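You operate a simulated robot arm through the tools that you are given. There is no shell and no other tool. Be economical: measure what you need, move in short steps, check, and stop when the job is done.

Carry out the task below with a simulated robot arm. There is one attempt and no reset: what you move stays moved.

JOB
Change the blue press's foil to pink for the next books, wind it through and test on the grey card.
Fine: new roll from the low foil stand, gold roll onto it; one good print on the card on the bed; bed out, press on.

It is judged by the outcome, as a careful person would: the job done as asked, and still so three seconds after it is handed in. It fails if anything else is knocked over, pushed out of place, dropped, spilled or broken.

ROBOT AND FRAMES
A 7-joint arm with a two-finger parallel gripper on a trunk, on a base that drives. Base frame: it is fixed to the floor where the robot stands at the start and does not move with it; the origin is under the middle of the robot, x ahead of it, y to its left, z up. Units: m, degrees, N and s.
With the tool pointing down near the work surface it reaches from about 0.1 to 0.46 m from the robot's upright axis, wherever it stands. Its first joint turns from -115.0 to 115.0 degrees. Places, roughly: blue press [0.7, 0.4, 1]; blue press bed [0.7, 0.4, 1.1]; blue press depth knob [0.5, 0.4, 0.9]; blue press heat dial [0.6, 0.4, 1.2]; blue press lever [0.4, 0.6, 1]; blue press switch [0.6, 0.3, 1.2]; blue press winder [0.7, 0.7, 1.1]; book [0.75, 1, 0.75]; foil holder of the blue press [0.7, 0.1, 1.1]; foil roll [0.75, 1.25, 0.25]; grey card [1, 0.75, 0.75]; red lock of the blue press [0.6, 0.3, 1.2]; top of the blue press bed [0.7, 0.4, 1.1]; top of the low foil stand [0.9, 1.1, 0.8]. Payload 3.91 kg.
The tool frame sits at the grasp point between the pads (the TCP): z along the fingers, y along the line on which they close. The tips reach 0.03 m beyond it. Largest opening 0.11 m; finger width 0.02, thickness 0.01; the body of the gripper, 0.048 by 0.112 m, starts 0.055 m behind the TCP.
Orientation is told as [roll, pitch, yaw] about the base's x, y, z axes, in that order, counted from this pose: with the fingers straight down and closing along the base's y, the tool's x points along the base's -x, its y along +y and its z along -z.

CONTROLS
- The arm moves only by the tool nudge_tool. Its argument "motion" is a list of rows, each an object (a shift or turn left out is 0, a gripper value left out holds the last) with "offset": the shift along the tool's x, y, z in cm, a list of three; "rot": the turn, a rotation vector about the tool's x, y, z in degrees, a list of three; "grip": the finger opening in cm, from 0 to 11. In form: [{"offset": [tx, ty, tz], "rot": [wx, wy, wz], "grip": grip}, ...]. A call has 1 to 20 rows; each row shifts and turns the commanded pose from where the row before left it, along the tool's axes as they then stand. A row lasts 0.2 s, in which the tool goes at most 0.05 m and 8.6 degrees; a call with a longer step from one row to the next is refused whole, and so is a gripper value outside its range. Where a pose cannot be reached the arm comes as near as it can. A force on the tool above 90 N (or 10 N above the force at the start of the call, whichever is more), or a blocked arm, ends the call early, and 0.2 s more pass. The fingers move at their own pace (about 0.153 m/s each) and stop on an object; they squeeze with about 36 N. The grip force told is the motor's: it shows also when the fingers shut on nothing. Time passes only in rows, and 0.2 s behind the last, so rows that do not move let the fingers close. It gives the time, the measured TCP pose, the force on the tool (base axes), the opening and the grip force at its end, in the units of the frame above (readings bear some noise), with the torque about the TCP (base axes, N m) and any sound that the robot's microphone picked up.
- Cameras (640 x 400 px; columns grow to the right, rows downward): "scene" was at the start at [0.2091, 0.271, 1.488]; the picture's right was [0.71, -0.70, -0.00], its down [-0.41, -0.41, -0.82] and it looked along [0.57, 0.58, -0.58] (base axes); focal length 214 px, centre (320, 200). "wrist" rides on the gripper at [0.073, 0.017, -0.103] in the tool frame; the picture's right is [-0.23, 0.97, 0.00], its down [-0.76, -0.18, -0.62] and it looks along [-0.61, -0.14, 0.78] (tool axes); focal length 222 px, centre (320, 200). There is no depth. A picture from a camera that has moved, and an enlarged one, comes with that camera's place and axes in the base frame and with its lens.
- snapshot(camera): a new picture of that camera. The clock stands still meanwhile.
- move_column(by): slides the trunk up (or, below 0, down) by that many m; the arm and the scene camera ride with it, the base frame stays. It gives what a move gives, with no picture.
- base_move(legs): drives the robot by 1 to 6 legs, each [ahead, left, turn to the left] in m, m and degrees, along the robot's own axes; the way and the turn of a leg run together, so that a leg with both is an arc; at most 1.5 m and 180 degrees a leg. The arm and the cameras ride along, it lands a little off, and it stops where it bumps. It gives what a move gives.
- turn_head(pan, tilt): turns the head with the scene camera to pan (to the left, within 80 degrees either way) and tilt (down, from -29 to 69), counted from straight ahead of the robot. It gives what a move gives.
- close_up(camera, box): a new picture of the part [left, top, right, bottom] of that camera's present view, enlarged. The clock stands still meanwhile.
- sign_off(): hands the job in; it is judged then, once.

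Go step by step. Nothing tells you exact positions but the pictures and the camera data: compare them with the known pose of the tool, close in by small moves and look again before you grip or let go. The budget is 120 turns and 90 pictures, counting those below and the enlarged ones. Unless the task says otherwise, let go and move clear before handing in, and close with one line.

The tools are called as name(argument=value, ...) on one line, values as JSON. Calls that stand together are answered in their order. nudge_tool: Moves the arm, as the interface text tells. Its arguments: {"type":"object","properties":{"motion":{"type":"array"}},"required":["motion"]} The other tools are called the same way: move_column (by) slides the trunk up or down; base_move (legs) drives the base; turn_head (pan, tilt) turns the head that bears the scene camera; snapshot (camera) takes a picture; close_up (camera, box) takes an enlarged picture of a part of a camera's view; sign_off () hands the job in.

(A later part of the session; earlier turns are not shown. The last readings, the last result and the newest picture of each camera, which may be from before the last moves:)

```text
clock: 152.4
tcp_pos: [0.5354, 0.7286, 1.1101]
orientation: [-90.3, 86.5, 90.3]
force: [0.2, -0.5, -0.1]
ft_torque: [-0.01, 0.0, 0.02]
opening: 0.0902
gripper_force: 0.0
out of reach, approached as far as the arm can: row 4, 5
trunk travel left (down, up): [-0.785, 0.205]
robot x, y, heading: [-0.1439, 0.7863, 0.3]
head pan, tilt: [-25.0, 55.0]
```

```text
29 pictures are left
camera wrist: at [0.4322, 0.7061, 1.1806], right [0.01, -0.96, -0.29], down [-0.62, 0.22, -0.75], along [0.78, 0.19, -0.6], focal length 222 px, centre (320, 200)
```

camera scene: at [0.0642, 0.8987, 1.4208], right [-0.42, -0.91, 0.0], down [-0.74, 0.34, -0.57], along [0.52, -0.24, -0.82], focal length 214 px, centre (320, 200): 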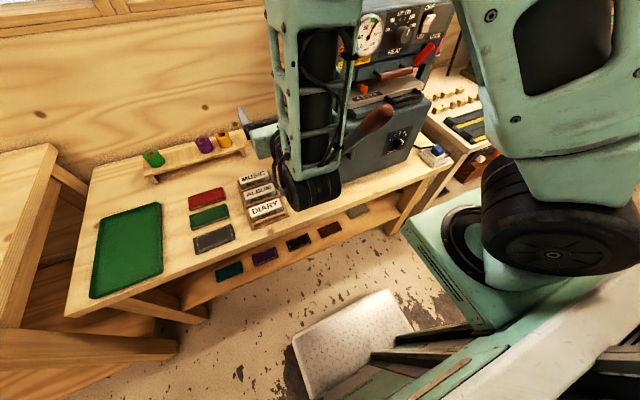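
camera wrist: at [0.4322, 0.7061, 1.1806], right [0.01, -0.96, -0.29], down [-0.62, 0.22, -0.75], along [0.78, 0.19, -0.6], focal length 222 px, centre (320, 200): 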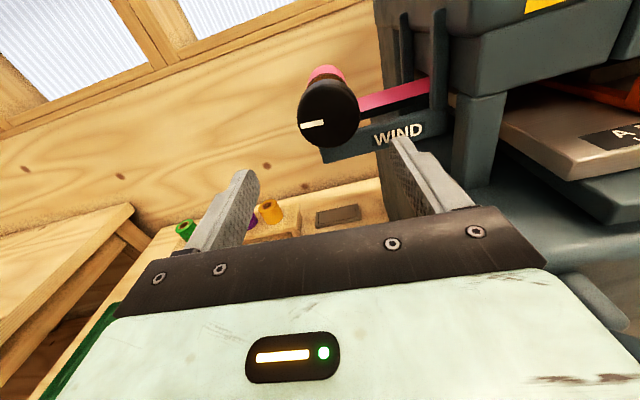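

Pink is now on the spool. Next is the bed: I raise the trunk to clear the lever, move right in front of the bed handle, and look at it.

move_column(by=0.2)

base_move(legs=[[-0.06, 0, 0], [0, -0.35, 0]])

move_column(by=-0.14)

snapshot(camera="wrist")

turn_head(pan=-15, tilt=40)

snapshot(camera="scene")

```text
clock: 154.6
tcp_pos: [0.5361, 0.73, 1.3085]
orientation: [-90.5, 86.5, 90.1]
force: [0.7, 0.5, -0.4]
ft_torque: [0.0, 0.01, 0.0]
opening: 0.0899
gripper_force: 0.0
trunk travel left (down, up): [-0.985, 0.005]
robot x, y, heading: [-0.1445, 0.7823, 0.2]
head pan, tilt: [-25.0, 55.0]
```

```text
clock: 157.4
tcp_pos: [0.4767, 0.38, 1.3096]
orientation: [-90.5, 86.7, 89.8]
force: [1.0, 0.5, 0.5]
ft_torque: [0.04, -0.02, 0.01]
opening: 0.0898
gripper_force: 0.0
trunk travel left (down, up): [-0.985, 0.005]
robot x, y, heading: [-0.2065, 0.4347, 0.2]
head pan, tilt: [-25.0, 55.0]
```

```text
clock: 159.1
tcp_pos: [0.4775, 0.3798, 1.1692]
orientation: [-90.5, 86.5, 89.9]
force: [-0.2, 0.2, 0.3]
ft_torque: [-0.02, 0.01, -0.04]
opening: 0.0902
gripper_force: 0.0
trunk travel left (down, up): [-0.845, 0.145]
robot x, y, heading: [-0.2034, 0.4335, 0.1]
head pan, tilt: [-25.0, 55.0]
```

```text
28 pictures are left
camera wrist: at [0.3734, 0.3571, 1.2407], right [0.01, -0.96, -0.29], down [-0.62, 0.22, -0.75], along [0.78, 0.18, -0.6], focal length 222 px, centre (320, 200)
```

wrist: 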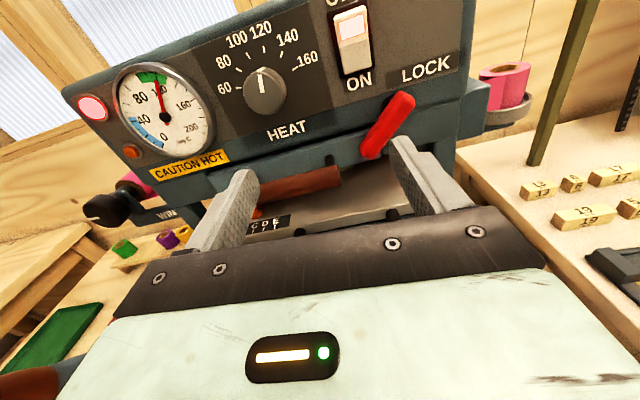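

```text
clock: 159.9
tcp_pos: [0.4777, 0.3799, 1.1688]
orientation: [-90.5, 86.5, 89.7]
force: [0.8, -0.7, 0.4]
ft_torque: [0.02, -0.04, -0.02]
opening: 0.0901
gripper_force: 0.1
trunk travel left (down, up): [-0.845, 0.145]
robot x, y, heading: [-0.2033, 0.4316, 0.2]
head pan, tilt: [-15.0, 40.0]
```

```text
27 pictures are left
camera scene: at [0.0224, 0.6202, 1.5014], right [-0.26, -0.97, 0.0], down [-0.62, 0.17, -0.77], along [0.74, -0.2, -0.64], focal length 214 px, centre (320, 200)
```

scene: 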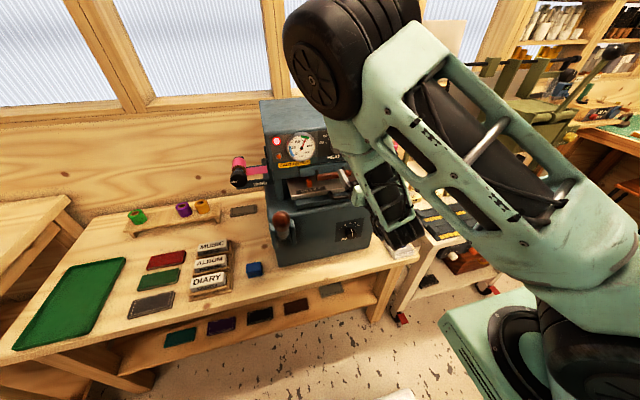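

Controls are unchanged and pink shows on both sides. I turn the gripper so the fingers close up-and-down and pitch it 45° downward for the bed handle.

nudge_tool(motion=[{"rot": [0, 0, -8.5], "grip": 5}, {"rot": [0, 0, -8.5]}, {"rot": [0, 0, -8.5]}, {"rot": [0, 0, -8.5]}, {"rot": [0, 0, -8.5]}, {"rot": [0, 0, -8.5]}, {"rot": [0, 0, -8.5]}, {"rot": [0, 0, -8.5]}, {"rot": [0, 0, -8.5]}, {"rot": [0, 0, -8.5]}, {"rot": [8.5, 0, 0]}, {"rot": [8.5, 0, 0]}, {"rot": [8.5, 0, 0]}, {"rot": [8.5, 0, 0]}, {"rot": [8.5, 0, 0]}, {"rot": [2.5, 0, 0]}, {}])

snapshot(camera="wrist")

```text
clock: 163.5
tcp_pos: [0.4844, 0.3813, 1.1676]
orientation: [84.4, 8.5, -89.6]
force: [-0.7, -0.1, -0.8]
ft_torque: [0.03, 0.0, 0.01]
opening: 0.0501
gripper_force: 0.1
out of reach, approached as far as the arm can: row 11, 12, 13, 14, 15
trunk travel left (down, up): [-0.845, 0.145]
robot x, y, heading: [-0.2074, 0.434, -0.0]
head pan, tilt: [-15.0, 40.0]
```

```text
26 pictures are left
camera wrist: at [0.381, 0.4476, 1.2054], right [0.1, -0.37, 0.93], down [-0.63, -0.74, -0.23], along [0.77, -0.56, -0.3], focal length 222 px, centre (320, 200)
```

wrist: 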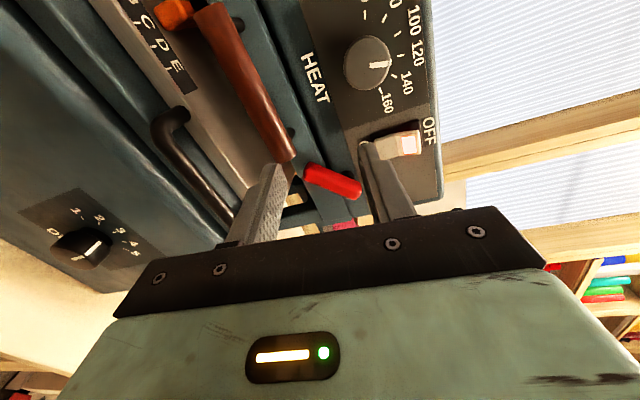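

Pitching is blocked by the arm's fold here. The handle is a short bar about 0.10 m wide; gripping it across both ends with a level tool looks best, so I zoom in to measure it.

close_up(camera="wrist", box=[100, 40, 340, 260])

```text
1.82 times, centred on (220, 150) of wrist
camera zoom: at [0.381, 0.4476, 1.2054], right [0.1, -0.37, 0.93], down [-0.63, -0.74, -0.23], along [0.77, -0.56, -0.3], focal length 404 px, centre (502, 291)
```

zoom: 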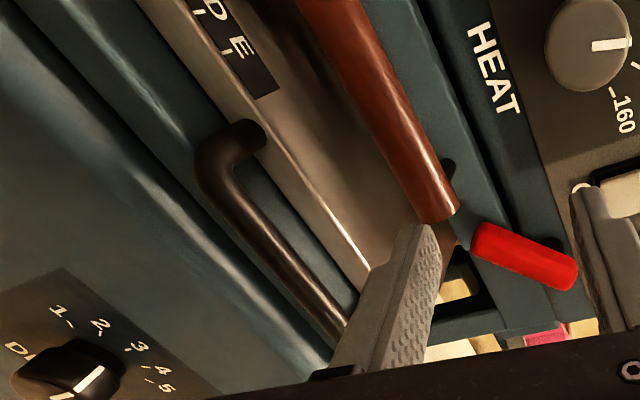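

The handle is too wide to span, but there is a gap behind the bar, so I'll straddle the bar from above with the tool tilted back about 30°. I raise the trunk and lower the arm so it has room to fold, then pitch.

move_column(by=0.14)

nudge_tool(motion=[{"offset": [0, -3, -0.5]}, {"offset": [0, -4, -0.5]}, {"offset": [0, -3, 0]}, {"rot": [8, 0, 0]}, {"rot": [8, 0, 0]}, {"rot": [8, 0, 0]}, {"rot": [8, 0, 0]}, {"rot": [8, 0, 0]}, {"rot": [8, 0, 0]}, {"rot": [6, 0, 0]}, {}])

```text
clock: 165.1
tcp_pos: [0.4827, 0.381, 1.3084]
orientation: [84.3, 8.5, -89.8]
force: [0.2, 0.0, 0.0]
ft_torque: [0.02, -0.02, 0.01]
opening: 0.05
gripper_force: 0.0
trunk travel left (down, up): [-0.985, 0.005]
robot x, y, heading: [-0.2068, 0.4335, 0.1]
head pan, tilt: [-15.0, 40.0]
```

```text
clock: 167.5
tcp_pos: [0.4603, 0.3981, 1.207]
orientation: [29.8, 8.9, -94.1]
force: [0.7, 0.3, 0.6]
ft_torque: [0.01, 0.01, -0.03]
opening: 0.0499
gripper_force: 0.0
out of reach, approached as far as the arm can: row 5
trunk travel left (down, up): [-0.985, 0.005]
robot x, y, heading: [-0.2021, 0.4358, 0.1]
head pan, tilt: [-15.0, 40.0]
```

The tilt works. I level the remaining twist and move to just in front of and above the bar's right half for a check.

nudge_tool(motion=[{"rot": [0, -3, -4], "grip": 3.5}, {"rot": [0, -2.7, -3.9]}, {"offset": [-2, -1.5, 3.6]}, {"offset": [-2, -1.5, 3.6]}, {}])

snapshot(camera="wrist")

```text
clock: 168.7
tcp_pos: [0.4674, 0.3573, 1.1286]
orientation: [30.1, 0.0, -90.1]
force: [0.0, -0.3, -0.9]
ft_torque: [0.0, 0.0, 0.03]
opening: 0.0351
gripper_force: 0.0
trunk travel left (down, up): [-0.985, 0.005]
robot x, y, heading: [-0.2023, 0.4372, 0.1]
head pan, tilt: [-15.0, 40.0]
```

```text
24 pictures are left
camera wrist: at [0.4289, 0.4282, 1.2263], right [0.84, -0.23, 0.49], down [-0.47, -0.76, 0.45], along [0.27, -0.61, -0.75], focal length 222 px, centre (320, 200)
```

wrist: 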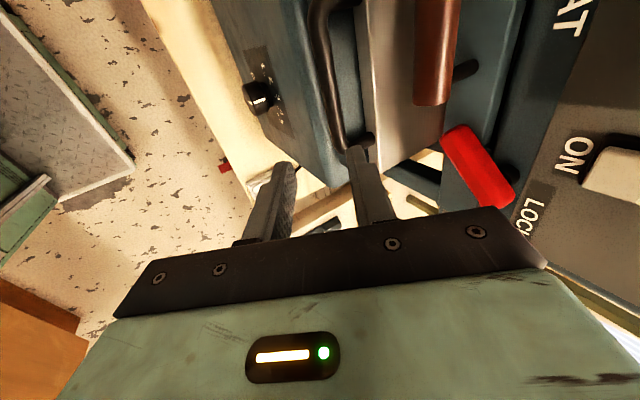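

The blue plate lies right under the bar, so I'll hook it instead: fingers wide open, near-vertical, the rear finger going into the gap behind the bar and the front finger out in the open. I set that pose just above the bar.

nudge_tool(motion=[{"offset": [0, -1, -2], "grip": 11}, {"rot": [-7.5, 0, 0]}, {"rot": [-7.5, 0, 0]}, {"rot": [-7, 0, 0]}, {}])

snapshot(camera="wrist")

```text
clock: 169.9
tcp_pos: [0.4545, 0.3597, 1.1637]
orientation: [52.2, -0.1, -90.1]
force: [-0.2, -0.7, -0.6]
ft_torque: [-0.01, 0.01, 0.02]
opening: 0.11
gripper_force: 0.2
out of reach, approached as far as the arm can: row 4
trunk travel left (down, up): [-0.985, 0.005]
robot x, y, heading: [-0.2019, 0.4358, 0.3]
head pan, tilt: [-15.0, 40.0]
```

```text
23 pictures are left
camera wrist: at [0.3833, 0.431, 1.2405], right [0.6, -0.23, 0.77], down [-0.6, -0.76, 0.24], along [0.53, -0.61, -0.59], focal length 222 px, centre (320, 200)
```

wrist: 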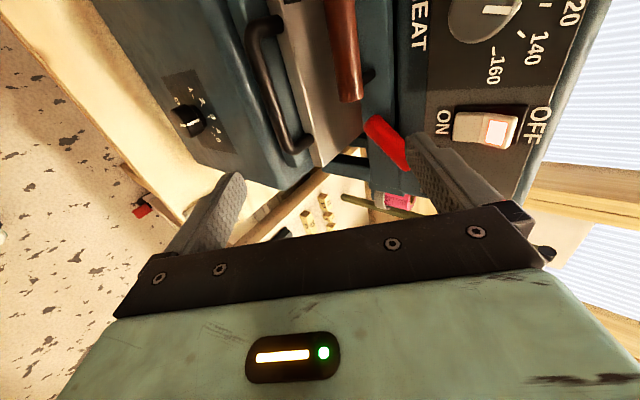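

Sign was reversed; I turn it the other way to nearly vertical and look again.

nudge_tool(motion=[{"rot": [7.5, 0, 0]}, {"rot": [7.5, 0, 0]}, {"rot": [7.5, 0, 0]}, {"rot": [7.5, 0, 0]}, {"rot": [7, 0, 0]}, {"rot": [7, 0, 0]}, {"offset": [0, 0, 4]}, {}])

snapshot(camera="wrist")

```text
clock: 171.7
tcp_pos: [0.4619, 0.3622, 1.123]
orientation: [8.1, 0.0, -90.0]
force: [-0.3, -0.6, -0.5]
ft_torque: [-0.01, 0.01, -0.04]
opening: 0.11
gripper_force: 0.1
trunk travel left (down, up): [-0.985, 0.005]
robot x, y, heading: [-0.205, 0.435, 0.1]
head pan, tilt: [-15.0, 40.0]
```

```text
22 pictures are left
camera wrist: at [0.4637, 0.4328, 1.2284], right [0.96, -0.23, 0.14], down [-0.26, -0.76, 0.59], along [-0.03, -0.61, -0.79], focal length 222 px, centre (320, 200)
```

wrist: 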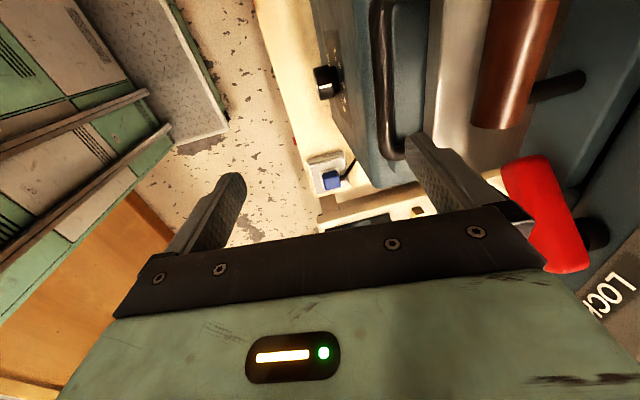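

The gap behind the bar is about 2.8 cm, ample for one finger. I shift forward over it and lower the finger in.

nudge_tool(motion=[{"offset": [0, 2.2, 0.3]}, {"offset": [0, -0.3, 2]}, {"offset": [0, -0.25, 1.8]}, {"offset": [0, -0.1, 0.8]}, {}])

close_up(camera="wrist", box=[300, 0, 600, 240])

```text
clock: 172.9
tcp_pos: [0.4836, 0.3604, 1.0796]
orientation: [8.1, 0.0, -90.1]
force: [0.4, 0.3, 0.6]
ft_torque: [0.02, 0.0, -0.01]
opening: 0.1101
gripper_force: 0.0
trunk travel left (down, up): [-0.985, 0.005]
robot x, y, heading: [-0.2029, 0.4359, -0.0]
head pan, tilt: [-15.0, 40.0]
```

```text
1.67 times, centred on (450, 120) of wrist
camera zoom: at [0.4849, 0.4318, 1.1831], right [0.96, -0.23, 0.14], down [-0.26, -0.76, 0.59], along [-0.03, -0.61, -0.79], focal length 370 px, centre (103, 333)
```

zoom: 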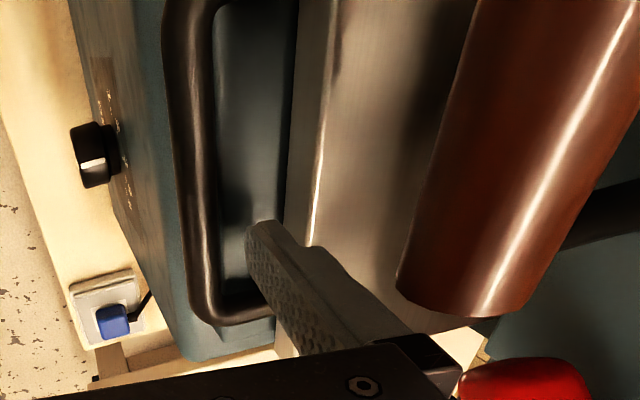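

The finger tip is between bar and plate. A bit lower, then pull toward me.

nudge_tool(motion=[{"offset": [0, -0.1, 0.5]}, {"offset": [0, -1, -0.14]}, {"offset": [0, -1.5, -0.21]}, {"offset": [0, -1.5, -0.21]}, {"offset": [0, -1.5, -0.21]}, {}])

snapshot(camera="wrist")

```text
clock: 174.3
tcp_pos: [0.429, 0.3613, 1.0724]
orientation: [8.1, 0.0, -90.0]
force: [0.0, 0.2, 0.9]
ft_torque: [0.0, 0.02, -0.01]
opening: 0.1101
gripper_force: 0.1
trunk travel left (down, up): [-0.985, 0.005]
robot x, y, heading: [-0.2047, 0.4338, 0.1]
head pan, tilt: [-15.0, 40.0]
```

```text
20 pictures are left
camera wrist: at [0.4301, 0.4325, 1.1771], right [0.96, -0.23, 0.14], down [-0.26, -0.76, 0.59], along [-0.03, -0.61, -0.79], focal length 222 px, centre (320, 200)
```

wrist: 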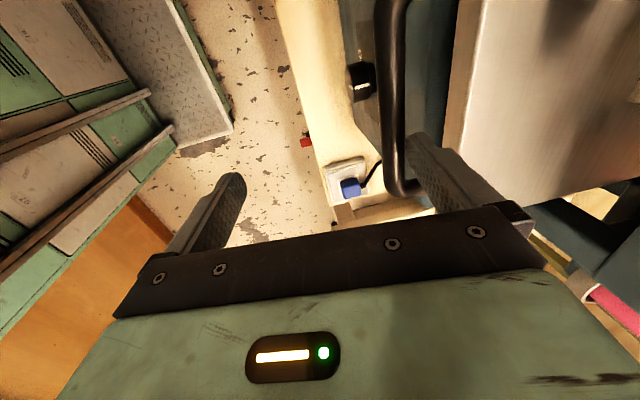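

The bed slides out easily. Continuing until its stop.

nudge_tool(motion=[{"offset": [0, -1.5, -0.21]}, {"offset": [0, -1.5, -0.21]}, {"offset": [0, -1.5, -0.21]}, {}])

nudge_tool(motion=[{"offset": [0, -1.5, -0.21]}, {"offset": [0, -1.5, -0.21]}, {}])

nudge_tool(motion=[{"offset": [0, -1.5, -0.21]}, {}])

snapshot(camera="scene")

```text
clock: 175.3
tcp_pos: [0.3829, 0.3593, 1.0727]
orientation: [8.1, 0.0, -90.1]
force: [-0.3, -0.2, -0.1]
ft_torque: [0.01, 0.0, -0.01]
opening: 0.1101
gripper_force: 0.1
trunk travel left (down, up): [-0.985, 0.005]
robot x, y, heading: [-0.2024, 0.4304, 0.3]
head pan, tilt: [-15.0, 40.0]
```

```text
clock: 176.1
tcp_pos: [0.3536, 0.3594, 1.0708]
orientation: [8.1, 0.0, -90.1]
force: [0.2, -0.4, -0.2]
ft_torque: [-0.06, -0.01, -0.01]
opening: 0.11
gripper_force: 0.0
trunk travel left (down, up): [-0.985, 0.005]
robot x, y, heading: [-0.2023, 0.4342, 0.1]
head pan, tilt: [-15.0, 40.0]
```

```text
clock: 176.7
tcp_pos: [0.339, 0.3591, 1.0703]
orientation: [8.0, 0.0, -90.0]
force: [1.4, 0.0, -0.5]
ft_torque: [0.0, 0.01, -0.02]
opening: 0.11
gripper_force: 0.0
trunk travel left (down, up): [-0.985, 0.005]
robot x, y, heading: [-0.2041, 0.4388, -0.0]
head pan, tilt: [-15.0, 40.0]
```

```text
19 pictures are left
camera scene: at [0.0225, 0.6202, 1.6414], right [-0.26, -0.97, 0.0], down [-0.62, 0.17, -0.77], along [0.74, -0.2, -0.64], focal length 214 px, centre (320, 200)
```

scene: 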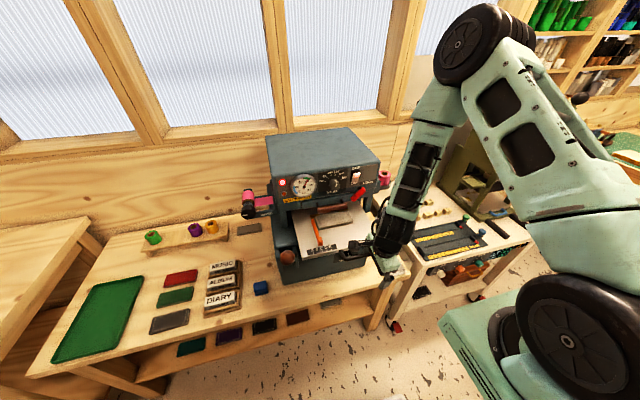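

The bed is well out, with the orange side guide and grey fence visible. I try a little further for the stop and zoom in.

nudge_tool(motion=[{"offset": [0, -1.2, -0.17]}, {"offset": [0, -1.2, -0.17]}, {}])

close_up(camera="scene", box=[265, 165, 405, 275])

```text
clock: 177.5
tcp_pos: [0.3136, 0.3592, 1.0716]
orientation: [8.0, -0.1, -90.2]
force: [-0.4, 0.0, -0.6]
ft_torque: [0.01, 0.03, 0.01]
opening: 0.1104
gripper_force: 0.0
trunk travel left (down, up): [-0.985, 0.005]
robot x, y, heading: [-0.2045, 0.4358, 0.2]
head pan, tilt: [-15.0, 40.0]
```

```text
3.64 times, centred on (335, 220) of scene
camera zoom: at [0.0225, 0.6203, 1.6414], right [-0.26, -0.97, 0.0], down [-0.62, 0.17, -0.77], along [0.74, -0.2, -0.64], focal length 780 px, centre (266, 127)
```

zoom: 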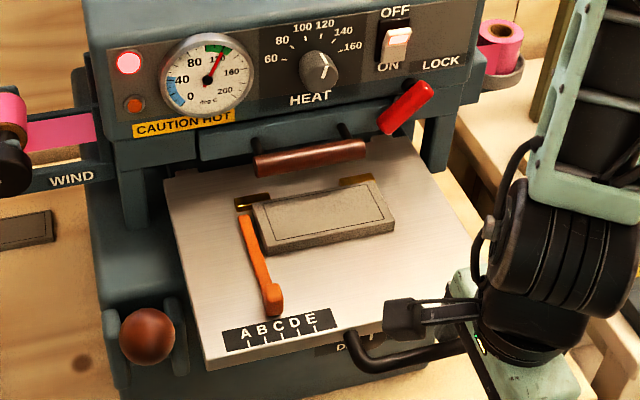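

A grey slab already lies on the bed against the brass stops, and another lies on the table. I compare both closely before deciding which is the grey card.

close_up(camera="scene", box=[305, 195, 365, 235])

close_up(camera="scene", box=[130, 205, 300, 335])

```text
10.00 times, centred on (335, 215) of scene
camera zoom: at [0.0225, 0.6203, 1.6414], right [-0.26, -0.97, 0.0], down [-0.62, 0.17, -0.77], along [0.74, -0.2, -0.64], focal length 2145 px, centre (170, 50)
```

zoom: 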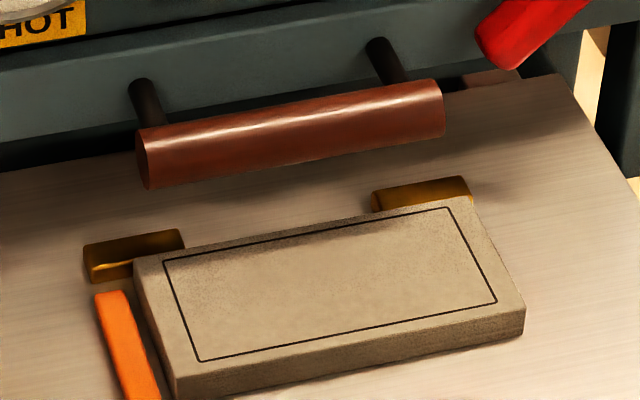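

```text
3.08 times, centred on (215, 270) of scene
camera zoom: at [0.0225, 0.6203, 1.6414], right [-0.26, -0.97, 0.0], down [-0.62, 0.17, -0.77], along [0.74, -0.2, -0.64], focal length 660 px, centre (643, -15)
```

zoom: 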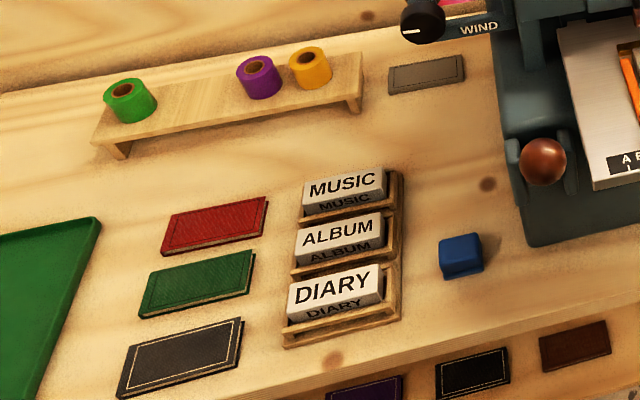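

Both slabs are alike; the one already on the bed sits against the brass stops and side guide, and the job says "the card on the bed", so I'll print on that and leave the table one alone. Now I push the bed in: lift off, close the fingers, tilt back, and push the bar.

nudge_tool(motion=[{"offset": [0, 0.3, -2.5]}, {"offset": [0, 0, -3], "grip": 0}, {}, {"rot": [-7, 0, 0]}, {"rot": [-7, 0, 0]}, {"rot": [-7, 0, 0]}, {"rot": [-6, 0, 0]}, {}])

snapshot(camera="wrist")

```text
clock: 179.3
tcp_pos: [0.3712, 0.3718, 1.0993]
orientation: [35.1, 0.0, -90.1]
force: [-0.2, -0.2, -0.4]
ft_torque: [-0.01, -0.03, 0.0]
opening: 0.0001
gripper_force: 36.1
out of reach, approached as far as the arm can: row 2, 4, 5, 6, 7
trunk travel left (down, up): [-0.985, 0.005]
robot x, y, heading: [-0.2043, 0.4362, 0.3]
head pan, tilt: [-15.0, 40.0]
```

```text
15 pictures are left
camera wrist: at [0.3247, 0.4439, 1.1934], right [0.8, -0.23, 0.56], down [-0.5, -0.76, 0.41], along [0.33, -0.61, -0.72], focal length 222 px, centre (320, 200)
```

wrist: 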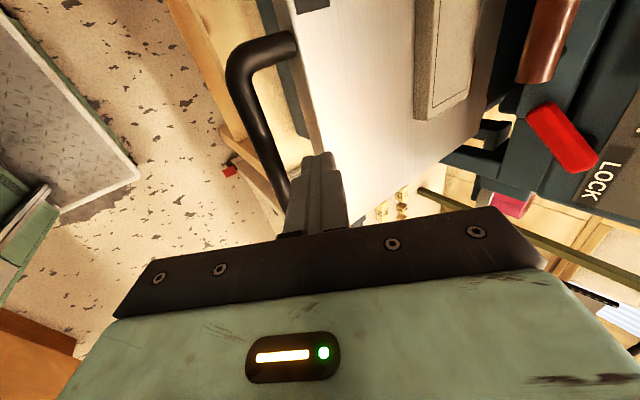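

The arm could not fold that far, but the closed tips now hover over the gap behind the bar, so I lower them in and push on the plate's front edge instead.

nudge_tool(motion=[{"offset": [0, -0.5, 0.7]}, {"offset": [0, -0.55, 0.65]}, {}])

nudge_tool(motion=[{"offset": [0, 1.64, 1.15]}, {"offset": [0, 1.64, 1.15]}, {}])

snapshot(camera="wrist")

```text
clock: 180.1
tcp_pos: [0.3698, 0.3722, 1.0835]
orientation: [35.1, 0.0, -90.1]
force: [0.5, 0.1, 0.1]
ft_torque: [0.02, -0.02, 0.01]
opening: 0.0
gripper_force: 35.7
trunk travel left (down, up): [-0.985, 0.005]
robot x, y, heading: [-0.201, 0.4346, 0.1]
head pan, tilt: [-15.0, 40.0]
```

```text
clock: 180.9
tcp_pos: [0.4107, 0.3715, 1.0845]
orientation: [35.2, 0.0, -90.0]
force: [-0.1, 0.2, 0.7]
ft_torque: [-0.02, 0.0, -0.03]
opening: 0.0003
gripper_force: 36.1
trunk travel left (down, up): [-0.985, 0.005]
robot x, y, heading: [-0.2043, 0.432, -0.1]
head pan, tilt: [-15.0, 40.0]
```

```text
14 pictures are left
camera wrist: at [0.3639, 0.4438, 1.1781], right [0.8, -0.23, 0.56], down [-0.5, -0.76, 0.41], along [0.33, -0.61, -0.72], focal length 222 px, centre (320, 200)
```

wrist: 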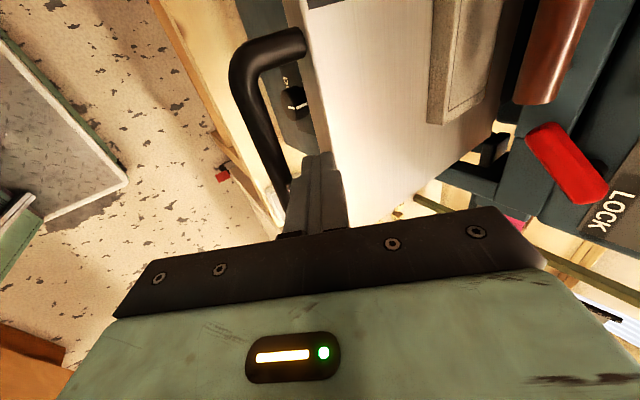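

The bed moves in with the card undisturbed. Continuing until it stops.

nudge_tool(motion=[{"offset": [0, 1.64, 1.15]}, {"offset": [0, 1.64, 1.15]}, {"offset": [0, 1.64, 1.15]}, {"offset": [0, 1.64, 1.15]}, {}])

nudge_tool(motion=[{"offset": [0, 0.82, 0.57]}, {"offset": [0, 0.82, 0.57]}, {}])

nudge_tool(motion=[{"offset": [0, 0.6, 0.42]}, {}])

nudge_tool(motion=[{"offset": [0, 0.6, 0.42]}, {}])

snapshot(camera="wrist")

```text
clock: 182.1
tcp_pos: [0.492, 0.374, 1.0816]
orientation: [35.0, 0.0, -90.1]
force: [-0.6, 0.7, -0.4]
ft_torque: [0.03, 0.04, 0.02]
opening: 0.0003
gripper_force: 35.6
trunk travel left (down, up): [-0.985, 0.005]
robot x, y, heading: [-0.2, 0.4349, -0.1]
head pan, tilt: [-15.0, 40.0]
```

```text
clock: 182.9
tcp_pos: [0.5101, 0.3746, 1.0825]
orientation: [35.1, 0.0, -90.2]
force: [-1.1, 0.0, -1.0]
ft_torque: [-0.02, 0.07, -0.04]
opening: 0.0
gripper_force: 35.7
trunk travel left (down, up): [-0.985, 0.005]
robot x, y, heading: [-0.2013, 0.4352, -0.0]
head pan, tilt: [-15.0, 40.0]
```

```text
clock: 183.5
tcp_pos: [0.5176, 0.3736, 1.0826]
orientation: [35.1, 0.0, -90.1]
force: [-1.8, 0.9, -0.5]
ft_torque: [-0.03, 0.07, 0.01]
opening: 0.0
gripper_force: 35.9
trunk travel left (down, up): [-0.985, 0.005]
robot x, y, heading: [-0.2036, 0.4347, 0.2]
head pan, tilt: [-15.0, 40.0]
```

```text
clock: 184.1
tcp_pos: [0.5241, 0.3734, 1.0818]
orientation: [35.1, 0.0, -89.9]
force: [-1.2, 1.7, -0.3]
ft_torque: [0.07, 0.03, 0.04]
opening: 0.0
gripper_force: 36.6
trunk travel left (down, up): [-0.985, 0.005]
robot x, y, heading: [-0.2034, 0.4345, 0.1]
head pan, tilt: [-15.0, 40.0]
```

```text
13 pictures are left
camera wrist: at [0.4782, 0.4444, 1.177], right [0.8, -0.23, 0.56], down [-0.5, -0.76, 0.41], along [0.33, -0.61, -0.72], focal length 222 px, centre (320, 200)
```

wrist: 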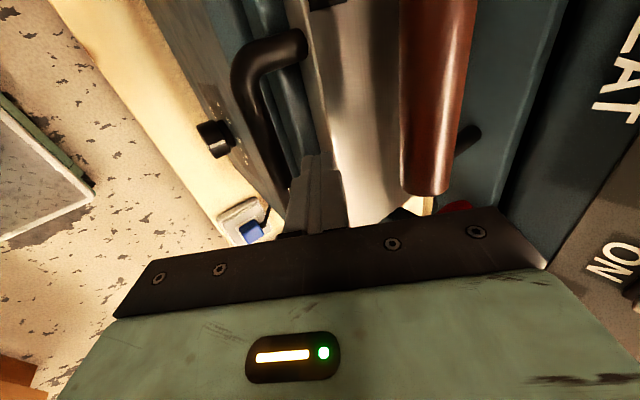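

About a centimetre remains; I go in small steps watching the force.

nudge_tool(motion=[{"offset": [0, 0.4, 0.28]}, {}])

nudge_tool(motion=[{"offset": [0, 0.33, 0.23]}, {}])

nudge_tool(motion=[{"offset": [0, 0.33, 0.23]}, {}])

nudge_tool(motion=[{"offset": [0, 0.33, 0.23]}, {}])

```text
clock: 184.7
tcp_pos: [0.5288, 0.3715, 1.0817]
orientation: [35.0, 0.0, -90.1]
force: [-1.3, 0.5, 0.1]
ft_torque: [0.03, 0.0, 0.01]
opening: 0.0
gripper_force: 36.1
trunk travel left (down, up): [-0.985, 0.005]
robot x, y, heading: [-0.2031, 0.4361, 0.1]
head pan, tilt: [-15.0, 40.0]
```

```text
clock: 185.3
tcp_pos: [0.5325, 0.3727, 1.0822]
orientation: [35.1, 0.0, -90.1]
force: [-1.1, 0.3, -1.2]
ft_torque: [0.0, 0.06, 0.01]
opening: 0.0001
gripper_force: 35.8
trunk travel left (down, up): [-0.985, 0.005]
robot x, y, heading: [-0.2029, 0.4349, 0.2]
head pan, tilt: [-15.0, 40.0]
```

```text
clock: 185.9
tcp_pos: [0.5377, 0.373, 1.0818]
orientation: [35.1, 0.1, -90.0]
force: [-3.2, 1.3, 2.6]
ft_torque: [0.02, 0.04, 0.04]
opening: 0.0
gripper_force: 36.1
trunk travel left (down, up): [-0.985, 0.005]
robot x, y, heading: [-0.2042, 0.4338, 0.3]
head pan, tilt: [-15.0, 40.0]
```

```text
clock: 186.5
tcp_pos: [0.538, 0.3724, 1.0814]
orientation: [34.8, 0.0, -90.1]
force: [-27.3, -2.1, 7.4]
ft_torque: [-0.04, 0.33, -0.04]
opening: 0.0
gripper_force: 36.2
trunk travel left (down, up): [-0.985, 0.005]
robot x, y, heading: [-0.2023, 0.4346, 0.2]
head pan, tilt: [-15.0, 40.0]
```

The bed is home. I withdraw along the finger direction, straighten the tool to vertical and turn it so the fingers close sideways for the lever.

nudge_tool(motion=[{"offset": [0, -0.4, -0.28]}, {"offset": [0, 0, -4]}, {"offset": [0, 0, -4]}, {"offset": [0, 0, -3]}, {"rot": [8.5, 0, 0]}, {"rot": [8.5, 0, 0]}, {"rot": [8.5, 0, 0]}, {"rot": [8.5, 0, 0], "grip": 7}, {}])

nudge_tool(motion=[{"offset": [0, -2, -3], "rot": [0, 0, -8.5]}, {"rot": [0, 0, -8.5]}, {"rot": [0, 0, -8.5]}, {"rot": [0, 0, -8.5]}, {"rot": [0, 0, -8.5]}, {"rot": [0, 0, -8.5]}, {"rot": [0, 0, -8.5]}, {"rot": [0, 0, -8.5]}, {"rot": [0, 0, -8.5]}, {"rot": [0, 0, -8.5]}, {"rot": [0, 0, -5]}, {"offset": [1, 3.5, -2]}, {"offset": [1, 3.5, -2]}, {"offset": [1, 3.5, -1]}, {"offset": [1, 3.5, -1]}, {"offset": [1, 3.5, 0]}, {}])

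turn_head(pan=5, tilt=45)

snapshot(camera="scene")

```text
clock: 188.5
tcp_pos: [0.4724, 0.3722, 1.1705]
orientation: [1.0, 0.1, -89.9]
force: [-0.3, -0.2, 0.1]
ft_torque: [-0.01, 0.03, 0.0]
opening: 0.0699
gripper_force: 0.1
trunk travel left (down, up): [-0.985, 0.005]
robot x, y, heading: [-0.204, 0.4355, 0.1]
head pan, tilt: [-15.0, 40.0]
```

```text
clock: 192.1
tcp_pos: [0.3854, 0.6479, 1.2614]
orientation: [0.1, -1.1, -0.1]
force: [-0.4, 0.4, -0.6]
ft_torque: [-0.03, 0.01, 0.03]
opening: 0.0701
gripper_force: 0.0
out of reach, approached as far as the arm can: row 9, 10, 11
trunk travel left (down, up): [-0.985, 0.005]
robot x, y, heading: [-0.2043, 0.4371, 0.0]
head pan, tilt: [-15.0, 40.0]
```

```text
clock: 193.0
tcp_pos: [0.3856, 0.6476, 1.2601]
orientation: [-0.1, -1.1, -0.2]
force: [0.9, 0.2, -1.2]
ft_torque: [0.04, -0.02, 0.0]
opening: 0.0699
gripper_force: 0.0
trunk travel left (down, up): [-0.985, 0.005]
robot x, y, heading: [-0.2034, 0.4322, 0.1]
head pan, tilt: [5.0, 45.0]
```

```text
12 pictures are left
camera scene: at [0.0213, 0.6493, 1.6342], right [0.09, -1.0, 0.0], down [-0.7, -0.06, -0.71], along [0.7, 0.06, -0.71], focal length 214 px, centre (320, 200)
```

scene: 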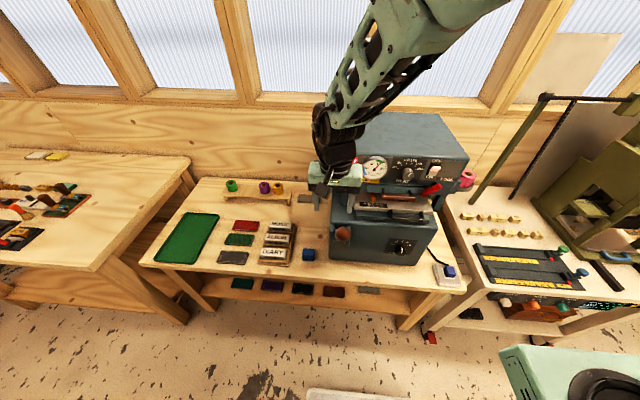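

The lever's knob is almost below the gripper, at about (0.36, 0.61, 1.17). I check with the wrist camera.

snapshot(camera="wrist")

```text
11 pictures are left
camera wrist: at [0.3103, 0.6629, 1.3629], right [0.23, 0.97, 0.0], down [0.75, -0.18, 0.64], along [0.62, -0.14, -0.77], focal length 222 px, centre (320, 200)
```

wrist: 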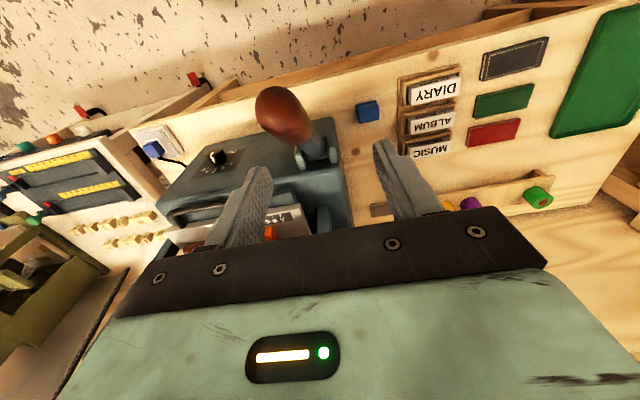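

The lever lies in the plane y≈0.616. I centre over it, come down astride the handle and close.

nudge_tool(motion=[{"offset": [0.45, -3.1, 0], "grip": 8.5}, {"offset": [0, 0, 4]}, {"offset": [0, 0, 4]}, {"offset": [0, 0, 3.5]}, {}])

snapshot(camera="wrist")

```text
clock: 194.2
tcp_pos: [0.3834, 0.6139, 1.1428]
orientation: [0.1, -1.1, -0.1]
force: [-0.6, 0.2, -0.5]
ft_torque: [0.0, 0.0, 0.01]
opening: 0.085
gripper_force: 0.1
trunk travel left (down, up): [-0.985, 0.005]
robot x, y, heading: [-0.2038, 0.4318, 0.3]
head pan, tilt: [5.0, 45.0]
```

```text
10 pictures are left
camera wrist: at [0.3085, 0.6308, 1.2459], right [0.23, 0.97, 0.0], down [0.75, -0.18, 0.64], along [0.62, -0.14, -0.77], focal length 222 px, centre (320, 200)
```

wrist: 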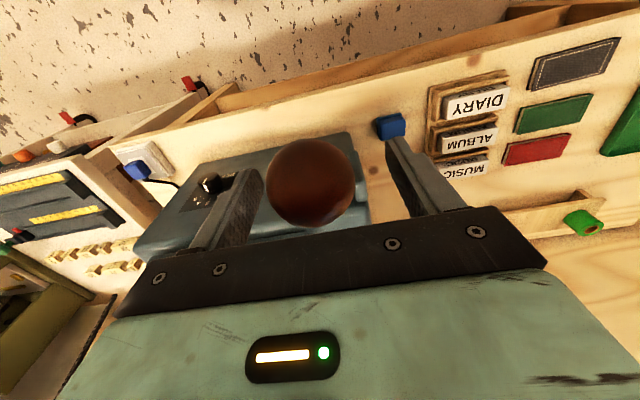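

The knob is between the fingers. Closing, then pulling along its arc in small steps.

nudge_tool(motion=[{"grip": 5}, {"grip": 3}, {"grip": 2}, {}])

nudge_tool(motion=[{"offset": [1.5, 0, 1.1]}, {"offset": [1.4, 0, 1.2]}, {"offset": [1.3, 0, 1.4]}, {}])

```text
clock: 195.2
tcp_pos: [0.3838, 0.6138, 1.1439]
orientation: [-0.1, -1.0, -0.1]
force: [-0.3, -1.6, -3.0]
ft_torque: [0.01, -0.08, 0.05]
opening: 0.0404
gripper_force: 44.6
trunk travel left (down, up): [-0.985, 0.005]
robot x, y, heading: [-0.2061, 0.4339, 0.2]
head pan, tilt: [5.0, 45.0]
```

```text
clock: 196.2
tcp_pos: [0.3432, 0.6147, 1.105]
orientation: [0.1, -1.2, -0.2]
force: [10.9, -6.2, 6.4]
ft_torque: [0.11, -1.4, -0.03]
opening: 0.0404
gripper_force: 45.2
trunk travel left (down, up): [-0.985, 0.005]
robot x, y, heading: [-0.2069, 0.4351, 0.1]
head pan, tilt: [5.0, 45.0]
```

The lever follows with little force. On along the arc.

nudge_tool(motion=[{"offset": [1.1, 0, 1.5]}, {"offset": [1.0, 0, 1.5]}, {"offset": [0.8, 0, 1.6]}, {"offset": [0.7, 0, 1.7]}, {}])

nudge_tool(motion=[{"offset": [0.55, 0, 1.8]}, {"offset": [0.4, 0, 1.8]}, {}])

```text
clock: 197.4
tcp_pos: [0.309, 0.6149, 1.0437]
orientation: [-0.1, -1.0, 0.0]
force: [0.0, -1.7, 9.8]
ft_torque: [0.02, -0.66, 0.03]
opening: 0.0404
gripper_force: 45.2
trunk travel left (down, up): [-0.985, 0.005]
robot x, y, heading: [-0.2022, 0.4333, 0.0]
head pan, tilt: [5.0, 45.0]
```

```text
clock: 198.2
tcp_pos: [0.2981, 0.614, 1.0055]
orientation: [0.1, -0.9, 0.0]
force: [-12.6, -2.0, 10.3]
ft_torque: [0.02, -0.14, -0.15]
opening: 0.0406
gripper_force: 45.5
trunk travel left (down, up): [-0.985, 0.005]
robot x, y, heading: [-0.2017, 0.4394, 0.4]
head pan, tilt: [5.0, 45.0]
```

Still light. Continuing down toward the stop.

nudge_tool(motion=[{"offset": [0.4, 0, 1.6]}, {"offset": [0.15, 0, 1.6]}, {}])

nudge_tool(motion=[{"offset": [0, 0, 1.2]}, {}])

nudge_tool(motion=[{"offset": [-0.2, 0, 1.2]}, {}])

```text
clock: 199.0
tcp_pos: [0.2968, 0.6145, 0.975]
orientation: [0.1, -1.2, -0.1]
force: [-0.9, -6.8, 13.8]
ft_torque: [0.04, -1.27, -0.04]
opening: 0.0403
gripper_force: 45.4
trunk travel left (down, up): [-0.985, 0.005]
robot x, y, heading: [-0.2025, 0.4355, 0.0]
head pan, tilt: [5.0, 45.0]
```

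```text
clock: 199.6
tcp_pos: [0.2962, 0.6153, 0.9621]
orientation: [0.1, -1.2, 0.0]
force: [4.6, -0.7, 16.1]
ft_torque: [0.19, 0.52, 0.01]
opening: 0.0405
gripper_force: 44.9
trunk travel left (down, up): [-0.985, 0.005]
robot x, y, heading: [-0.202, 0.4385, 0.4]
head pan, tilt: [5.0, 45.0]
```

```text
clock: 200.2
tcp_pos: [0.2969, 0.614, 0.9509]
orientation: [0.0, -1.1, -0.1]
force: [-3.7, -4.6, 35.8]
ft_torque: [-0.02, 0.13, -0.02]
opening: 0.0406
gripper_force: 44.3
trunk travel left (down, up): [-0.985, 0.005]
robot x, y, heading: [-0.2021, 0.4338, 0.3]
head pan, tilt: [5.0, 45.0]
```

Resistance is rising: the type is meeting the card. A touch more with a short dwell.

nudge_tool(motion=[{"offset": [-0.1, 0, 0.7]}, {}])

```text
clock: 200.8
tcp_pos: [0.2986, 0.6147, 0.9428]
orientation: [-0.1, -1.1, 0.0]
force: [-7.6, -3.6, 37.2]
ft_torque: [0.01, -0.03, -0.03]
opening: 0.0405
gripper_force: 45.0
trunk travel left (down, up): [-0.985, 0.005]
robot x, y, heading: [-0.205, 0.4344, 0.1]
head pan, tilt: [5.0, 45.0]
```

nudge_tool(motion=[{"offset": [-0.2, 0, 1.0]}, {}])

nudge_tool(motion=[{"offset": [-0.25, 0, 1.0]}, {}])

```text
clock: 201.4
tcp_pos: [0.3007, 0.6141, 0.9327]
orientation: [0.0, -1.1, 0.0]
force: [-10.8, -4.8, 28.9]
ft_torque: [0.18, -0.19, -0.02]
opening: 0.0403
gripper_force: 44.8
trunk travel left (down, up): [-0.985, 0.005]
robot x, y, heading: [-0.2053, 0.4378, -0.1]
head pan, tilt: [5.0, 45.0]
```

```text
clock: 201.8
tcp_pos: [0.302, 0.6145, 0.9303]
orientation: [0.0, -1.0, 0.0]
force: [-14.8, -13.8, 67.6]
ft_torque: [-0.1, 0.47, 0.05]
opening: 0.0405
gripper_force: 45.3
trunk travel left (down, up): [-0.985, 0.005]
robot x, y, heading: [-0.2032, 0.435, 0.1]
head pan, tilt: [5.0, 45.0]
stopped in row 2: the force on the tool passed its limit at 97 N (the readings are from after the stop); the commanded pose is now the measured one
```

The lever is at its stop. A short hold, then I guide it back up along the arc.

nudge_tool(motion=[{}, {}, {"offset": [0.3, 0, -1]}, {"offset": [0.3, 0, -1.1]}, {"offset": [0, 0, -1.8]}, {"offset": [0, 0, -1.8]}, {"offset": [-0.3, 0, -1.85]}, {"offset": [-0.3, 0, -1.85]}, {"offset": [-0.6, 0, -1.7]}, {"offset": [-0.7, 0, -1.7]}, {"offset": [-0.9, 0, -1.6]}, {"offset": [-0.9, 0, -1.6]}, {"offset": [-1.2, 0, -1.4]}, {"offset": [-1.2, 0, -1.4]}, {"offset": [-1.2, 0, -1.1]}, {"offset": [-1.2, 0, -1.0]}, {}])

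```text
clock: 202.4
tcp_pos: [0.3016, 0.6138, 0.9302]
orientation: [0.1, -0.8, -0.1]
force: [-13.8, -13.2, 61.2]
ft_torque: [0.03, 0.11, 0.09]
opening: 0.0404
gripper_force: 44.6
trunk travel left (down, up): [-0.985, 0.005]
robot x, y, heading: [-0.2039, 0.4369, 0.0]
head pan, tilt: [5.0, 45.0]
stopped in row 2: the force on the tool passed its limit at 91 N (the readings are from after the stop); the commanded pose is now the measured one
```

The hold tripped the force limit; now I go straight up the arc.

nudge_tool(motion=[{"offset": [0.3, 0, -1]}, {"offset": [0.3, 0, -1.1]}, {"offset": [0, 0, -1.8]}, {"offset": [0, 0, -1.8]}, {"offset": [-0.3, 0, -1.85]}, {"offset": [-0.3, 0, -1.85]}, {"offset": [-0.6, 0, -1.7]}, {"offset": [-0.7, 0, -1.7]}, {"offset": [-0.9, 0, -1.6]}, {"offset": [-0.9, 0, -1.6]}, {"offset": [-1.2, 0, -1.4]}, {"offset": [-1.2, 0, -1.4]}, {"offset": [-1.2, 0, -1.1]}, {"offset": [-1.2, 0, -1.0]}, {}])

snapshot(camera="scene")

```text
clock: 205.6
tcp_pos: [0.3707, 0.6143, 1.1323]
orientation: [-0.5, 0.1, 0.1]
force: [-33.9, -15.2, -44.7]
ft_torque: [0.28, 0.2, -0.23]
opening: 0.0399
gripper_force: 45.5
trunk travel left (down, up): [-0.985, 0.005]
robot x, y, heading: [-0.2029, 0.4312, -0.3]
head pan, tilt: [5.0, 45.0]
```

```text
9 pictures are left
camera scene: at [0.0199, 0.6486, 1.634], right [0.09, -1.0, 0.0], down [-0.7, -0.06, -0.71], along [0.7, 0.06, -0.71], focal length 214 px, centre (320, 200)
```

scene: 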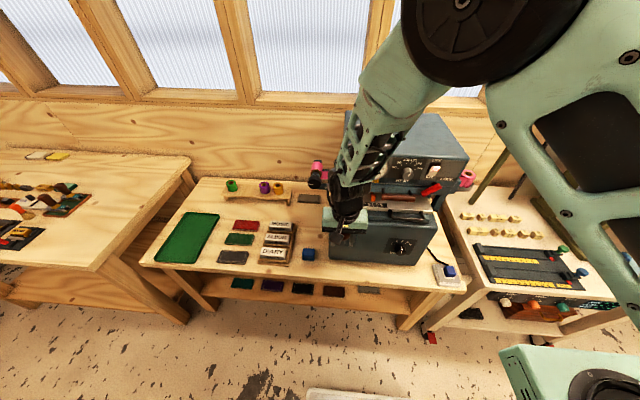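

The lever is back at its upper stop. I ease off, release and rise, and check it stays.

nudge_tool(motion=[{"offset": [0.3, 0, 0.3]}, {"grip": 8.5}, {}, {"offset": [0, 0, -4]}, {"offset": [0, 0, -4]}, {"offset": [0, 0, -4]}, {}])

snapshot(camera="wrist")

```text
clock: 207.2
tcp_pos: [0.3754, 0.6145, 1.2566]
orientation: [0.0, -0.9, -0.1]
force: [0.2, -0.4, -0.3]
ft_torque: [0.02, -0.02, 0.0]
opening: 0.0851
gripper_force: 0.1
trunk travel left (down, up): [-0.985, 0.005]
robot x, y, heading: [-0.2041, 0.4345, 0.0]
head pan, tilt: [5.0, 45.0]
```

```text
8 pictures are left
camera wrist: at [0.3012, 0.6306, 1.359], right [0.23, 0.97, 0.0], down [0.75, -0.18, 0.63], along [0.62, -0.14, -0.77], focal length 222 px, centre (320, 200)
```

wrist: 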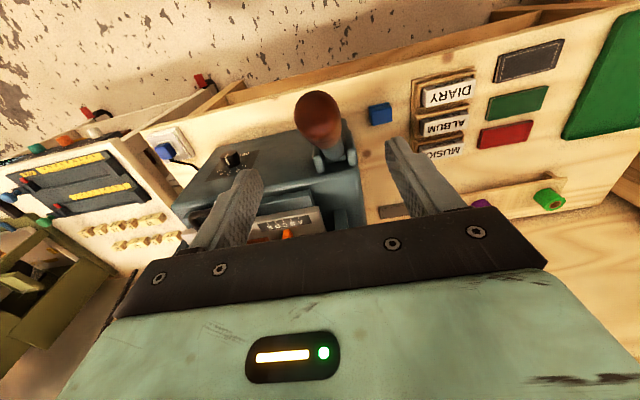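

The lever stays up. Now I return to the handle with the wide-open near-vertical hook pose to bring the bed out.

nudge_tool(motion=[{"offset": [-0.7, -4, 0]}, {"offset": [-0.7, -4, 0]}, {"offset": [-0.7, -4, 0]}, {"offset": [-0.7, -4, 0]}, {"offset": [-0.7, -4, 0]}, {"offset": [-0.7, -4, 0]}, {"offset": [0, -1.4, 0], "grip": 11}, {"rot": [0, 0, 8.5]}, {"rot": [0, 0, 8.5]}, {"rot": [0, 0, 8.5]}, {"rot": [0, 0, 8.5]}, {"rot": [0, 0, 8.5]}, {"rot": [0, 0, 8.5]}, {"rot": [0, 0, 8.5]}, {"rot": [0, 0, 8.5]}, {"rot": [0, 0, 8.5]}, {"rot": [0, 0, 8.5]}, {"rot": [0, 0, 5]}, {"rot": [-7, 0, 0]}, {}])

```text
clock: 211.4
tcp_pos: [0.3983, 0.4689, 1.2558]
orientation: [7.9, 0.0, -90.0]
force: [-1.2, 0.7, -0.2]
ft_torque: [0.01, -0.01, 0.02]
opening: 0.1102
gripper_force: 0.0
out of reach, approached as far as the arm can: row 4, 5, 6, 7
trunk travel left (down, up): [-0.985, 0.005]
robot x, y, heading: [-0.2029, 0.4313, 0.2]
head pan, tilt: [5.0, 45.0]
```

nudge_tool(motion=[{"offset": [-3.6, 2.1, 0.3]}, {"offset": [-3.6, 2.1, 0.3]}, {"offset": [-3.6, 2.1, 0.3]}, {"offset": [0, -0.6, 4]}, {"offset": [0, -0.6, 4]}, {"offset": [0, -0.6, 4]}, {}])

snapshot(camera="wrist")

```text
clock: 213.0
tcp_pos: [0.4611, 0.362, 1.1327]
orientation: [7.8, -0.1, -90.2]
force: [-0.5, 0.8, -0.5]
ft_torque: [0.02, -0.02, 0.02]
opening: 0.11
gripper_force: 0.0
trunk travel left (down, up): [-0.985, 0.005]
robot x, y, heading: [-0.2019, 0.4328, -0.1]
head pan, tilt: [5.0, 45.0]
```

```text
7 pictures are left
camera wrist: at [0.4623, 0.4339, 1.2374], right [0.96, -0.23, 0.13], down [-0.26, -0.76, 0.59], along [-0.03, -0.61, -0.79], focal length 222 px, centre (320, 200)
```

wrist: 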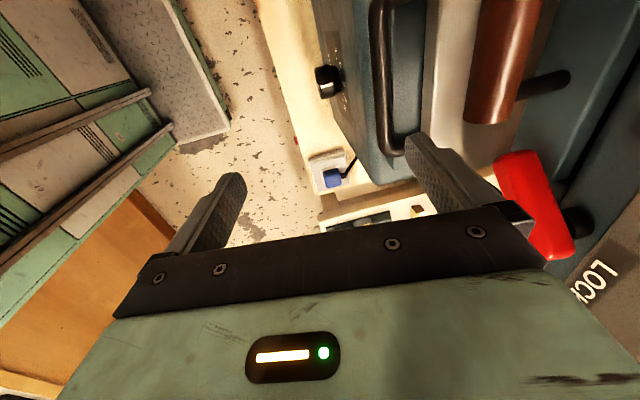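

The same situation as before. Into the gap, then pull the bed out.

nudge_tool(motion=[{"offset": [0, 2.3, 0.3]}, {"offset": [0, -0.3, 2]}, {"offset": [0, -0.3, 2]}, {"offset": [0, -0.25, 1.8]}, {}])

nudge_tool(motion=[{"offset": [0, -1.5, -0.21]}, {"offset": [0, -1.5, -0.21]}, {"offset": [0, -1.5, -0.21]}, {"offset": [0, -1.5, -0.21]}, {"offset": [0, -1.5, -0.21]}, {"offset": [0, -1.5, -0.21]}, {"offset": [0, -1.5, -0.21]}, {"offset": [0, -1.5, -0.21]}, {"offset": [0, -1.5, -0.21]}, {"offset": [0, -1.5, -0.21]}, {"offset": [0, -1.5, -0.21]}, {"offset": [0, -0.7, -0.1]}, {}])

snapshot(camera="wrist")

```text
clock: 214.2
tcp_pos: [0.4832, 0.3606, 1.0748]
orientation: [7.9, 0.0, -90.2]
force: [0.0, 0.2, -0.4]
ft_torque: [0.0, 0.02, 0.0]
opening: 0.1101
gripper_force: 0.1
trunk travel left (down, up): [-0.985, 0.005]
robot x, y, heading: [-0.2018, 0.4376, -0.1]
head pan, tilt: [5.0, 45.0]
```

```text
clock: 217.0
tcp_pos: [0.3083, 0.3594, 1.0765]
orientation: [7.8, 0.0, -90.1]
force: [1.3, -0.9, 0.2]
ft_torque: [0.01, -0.02, 0.0]
opening: 0.1101
gripper_force: 0.1
trunk travel left (down, up): [-0.985, 0.005]
robot x, y, heading: [-0.2017, 0.4303, 0.2]
head pan, tilt: [5.0, 45.0]
```

```text
6 pictures are left
camera wrist: at [0.3101, 0.4317, 1.1806], right [0.96, -0.23, 0.13], down [-0.26, -0.76, 0.59], along [-0.03, -0.61, -0.79], focal length 222 px, centre (320, 200)
```

wrist: 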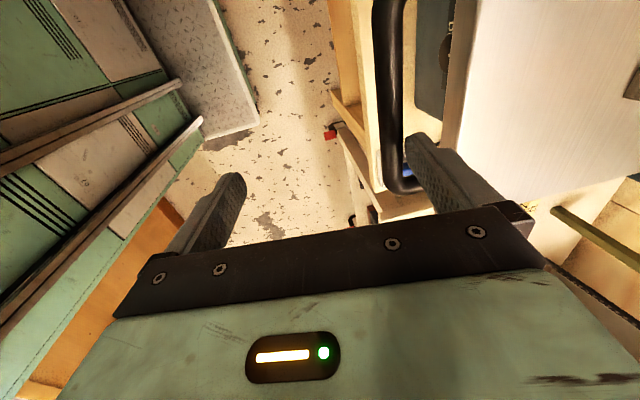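

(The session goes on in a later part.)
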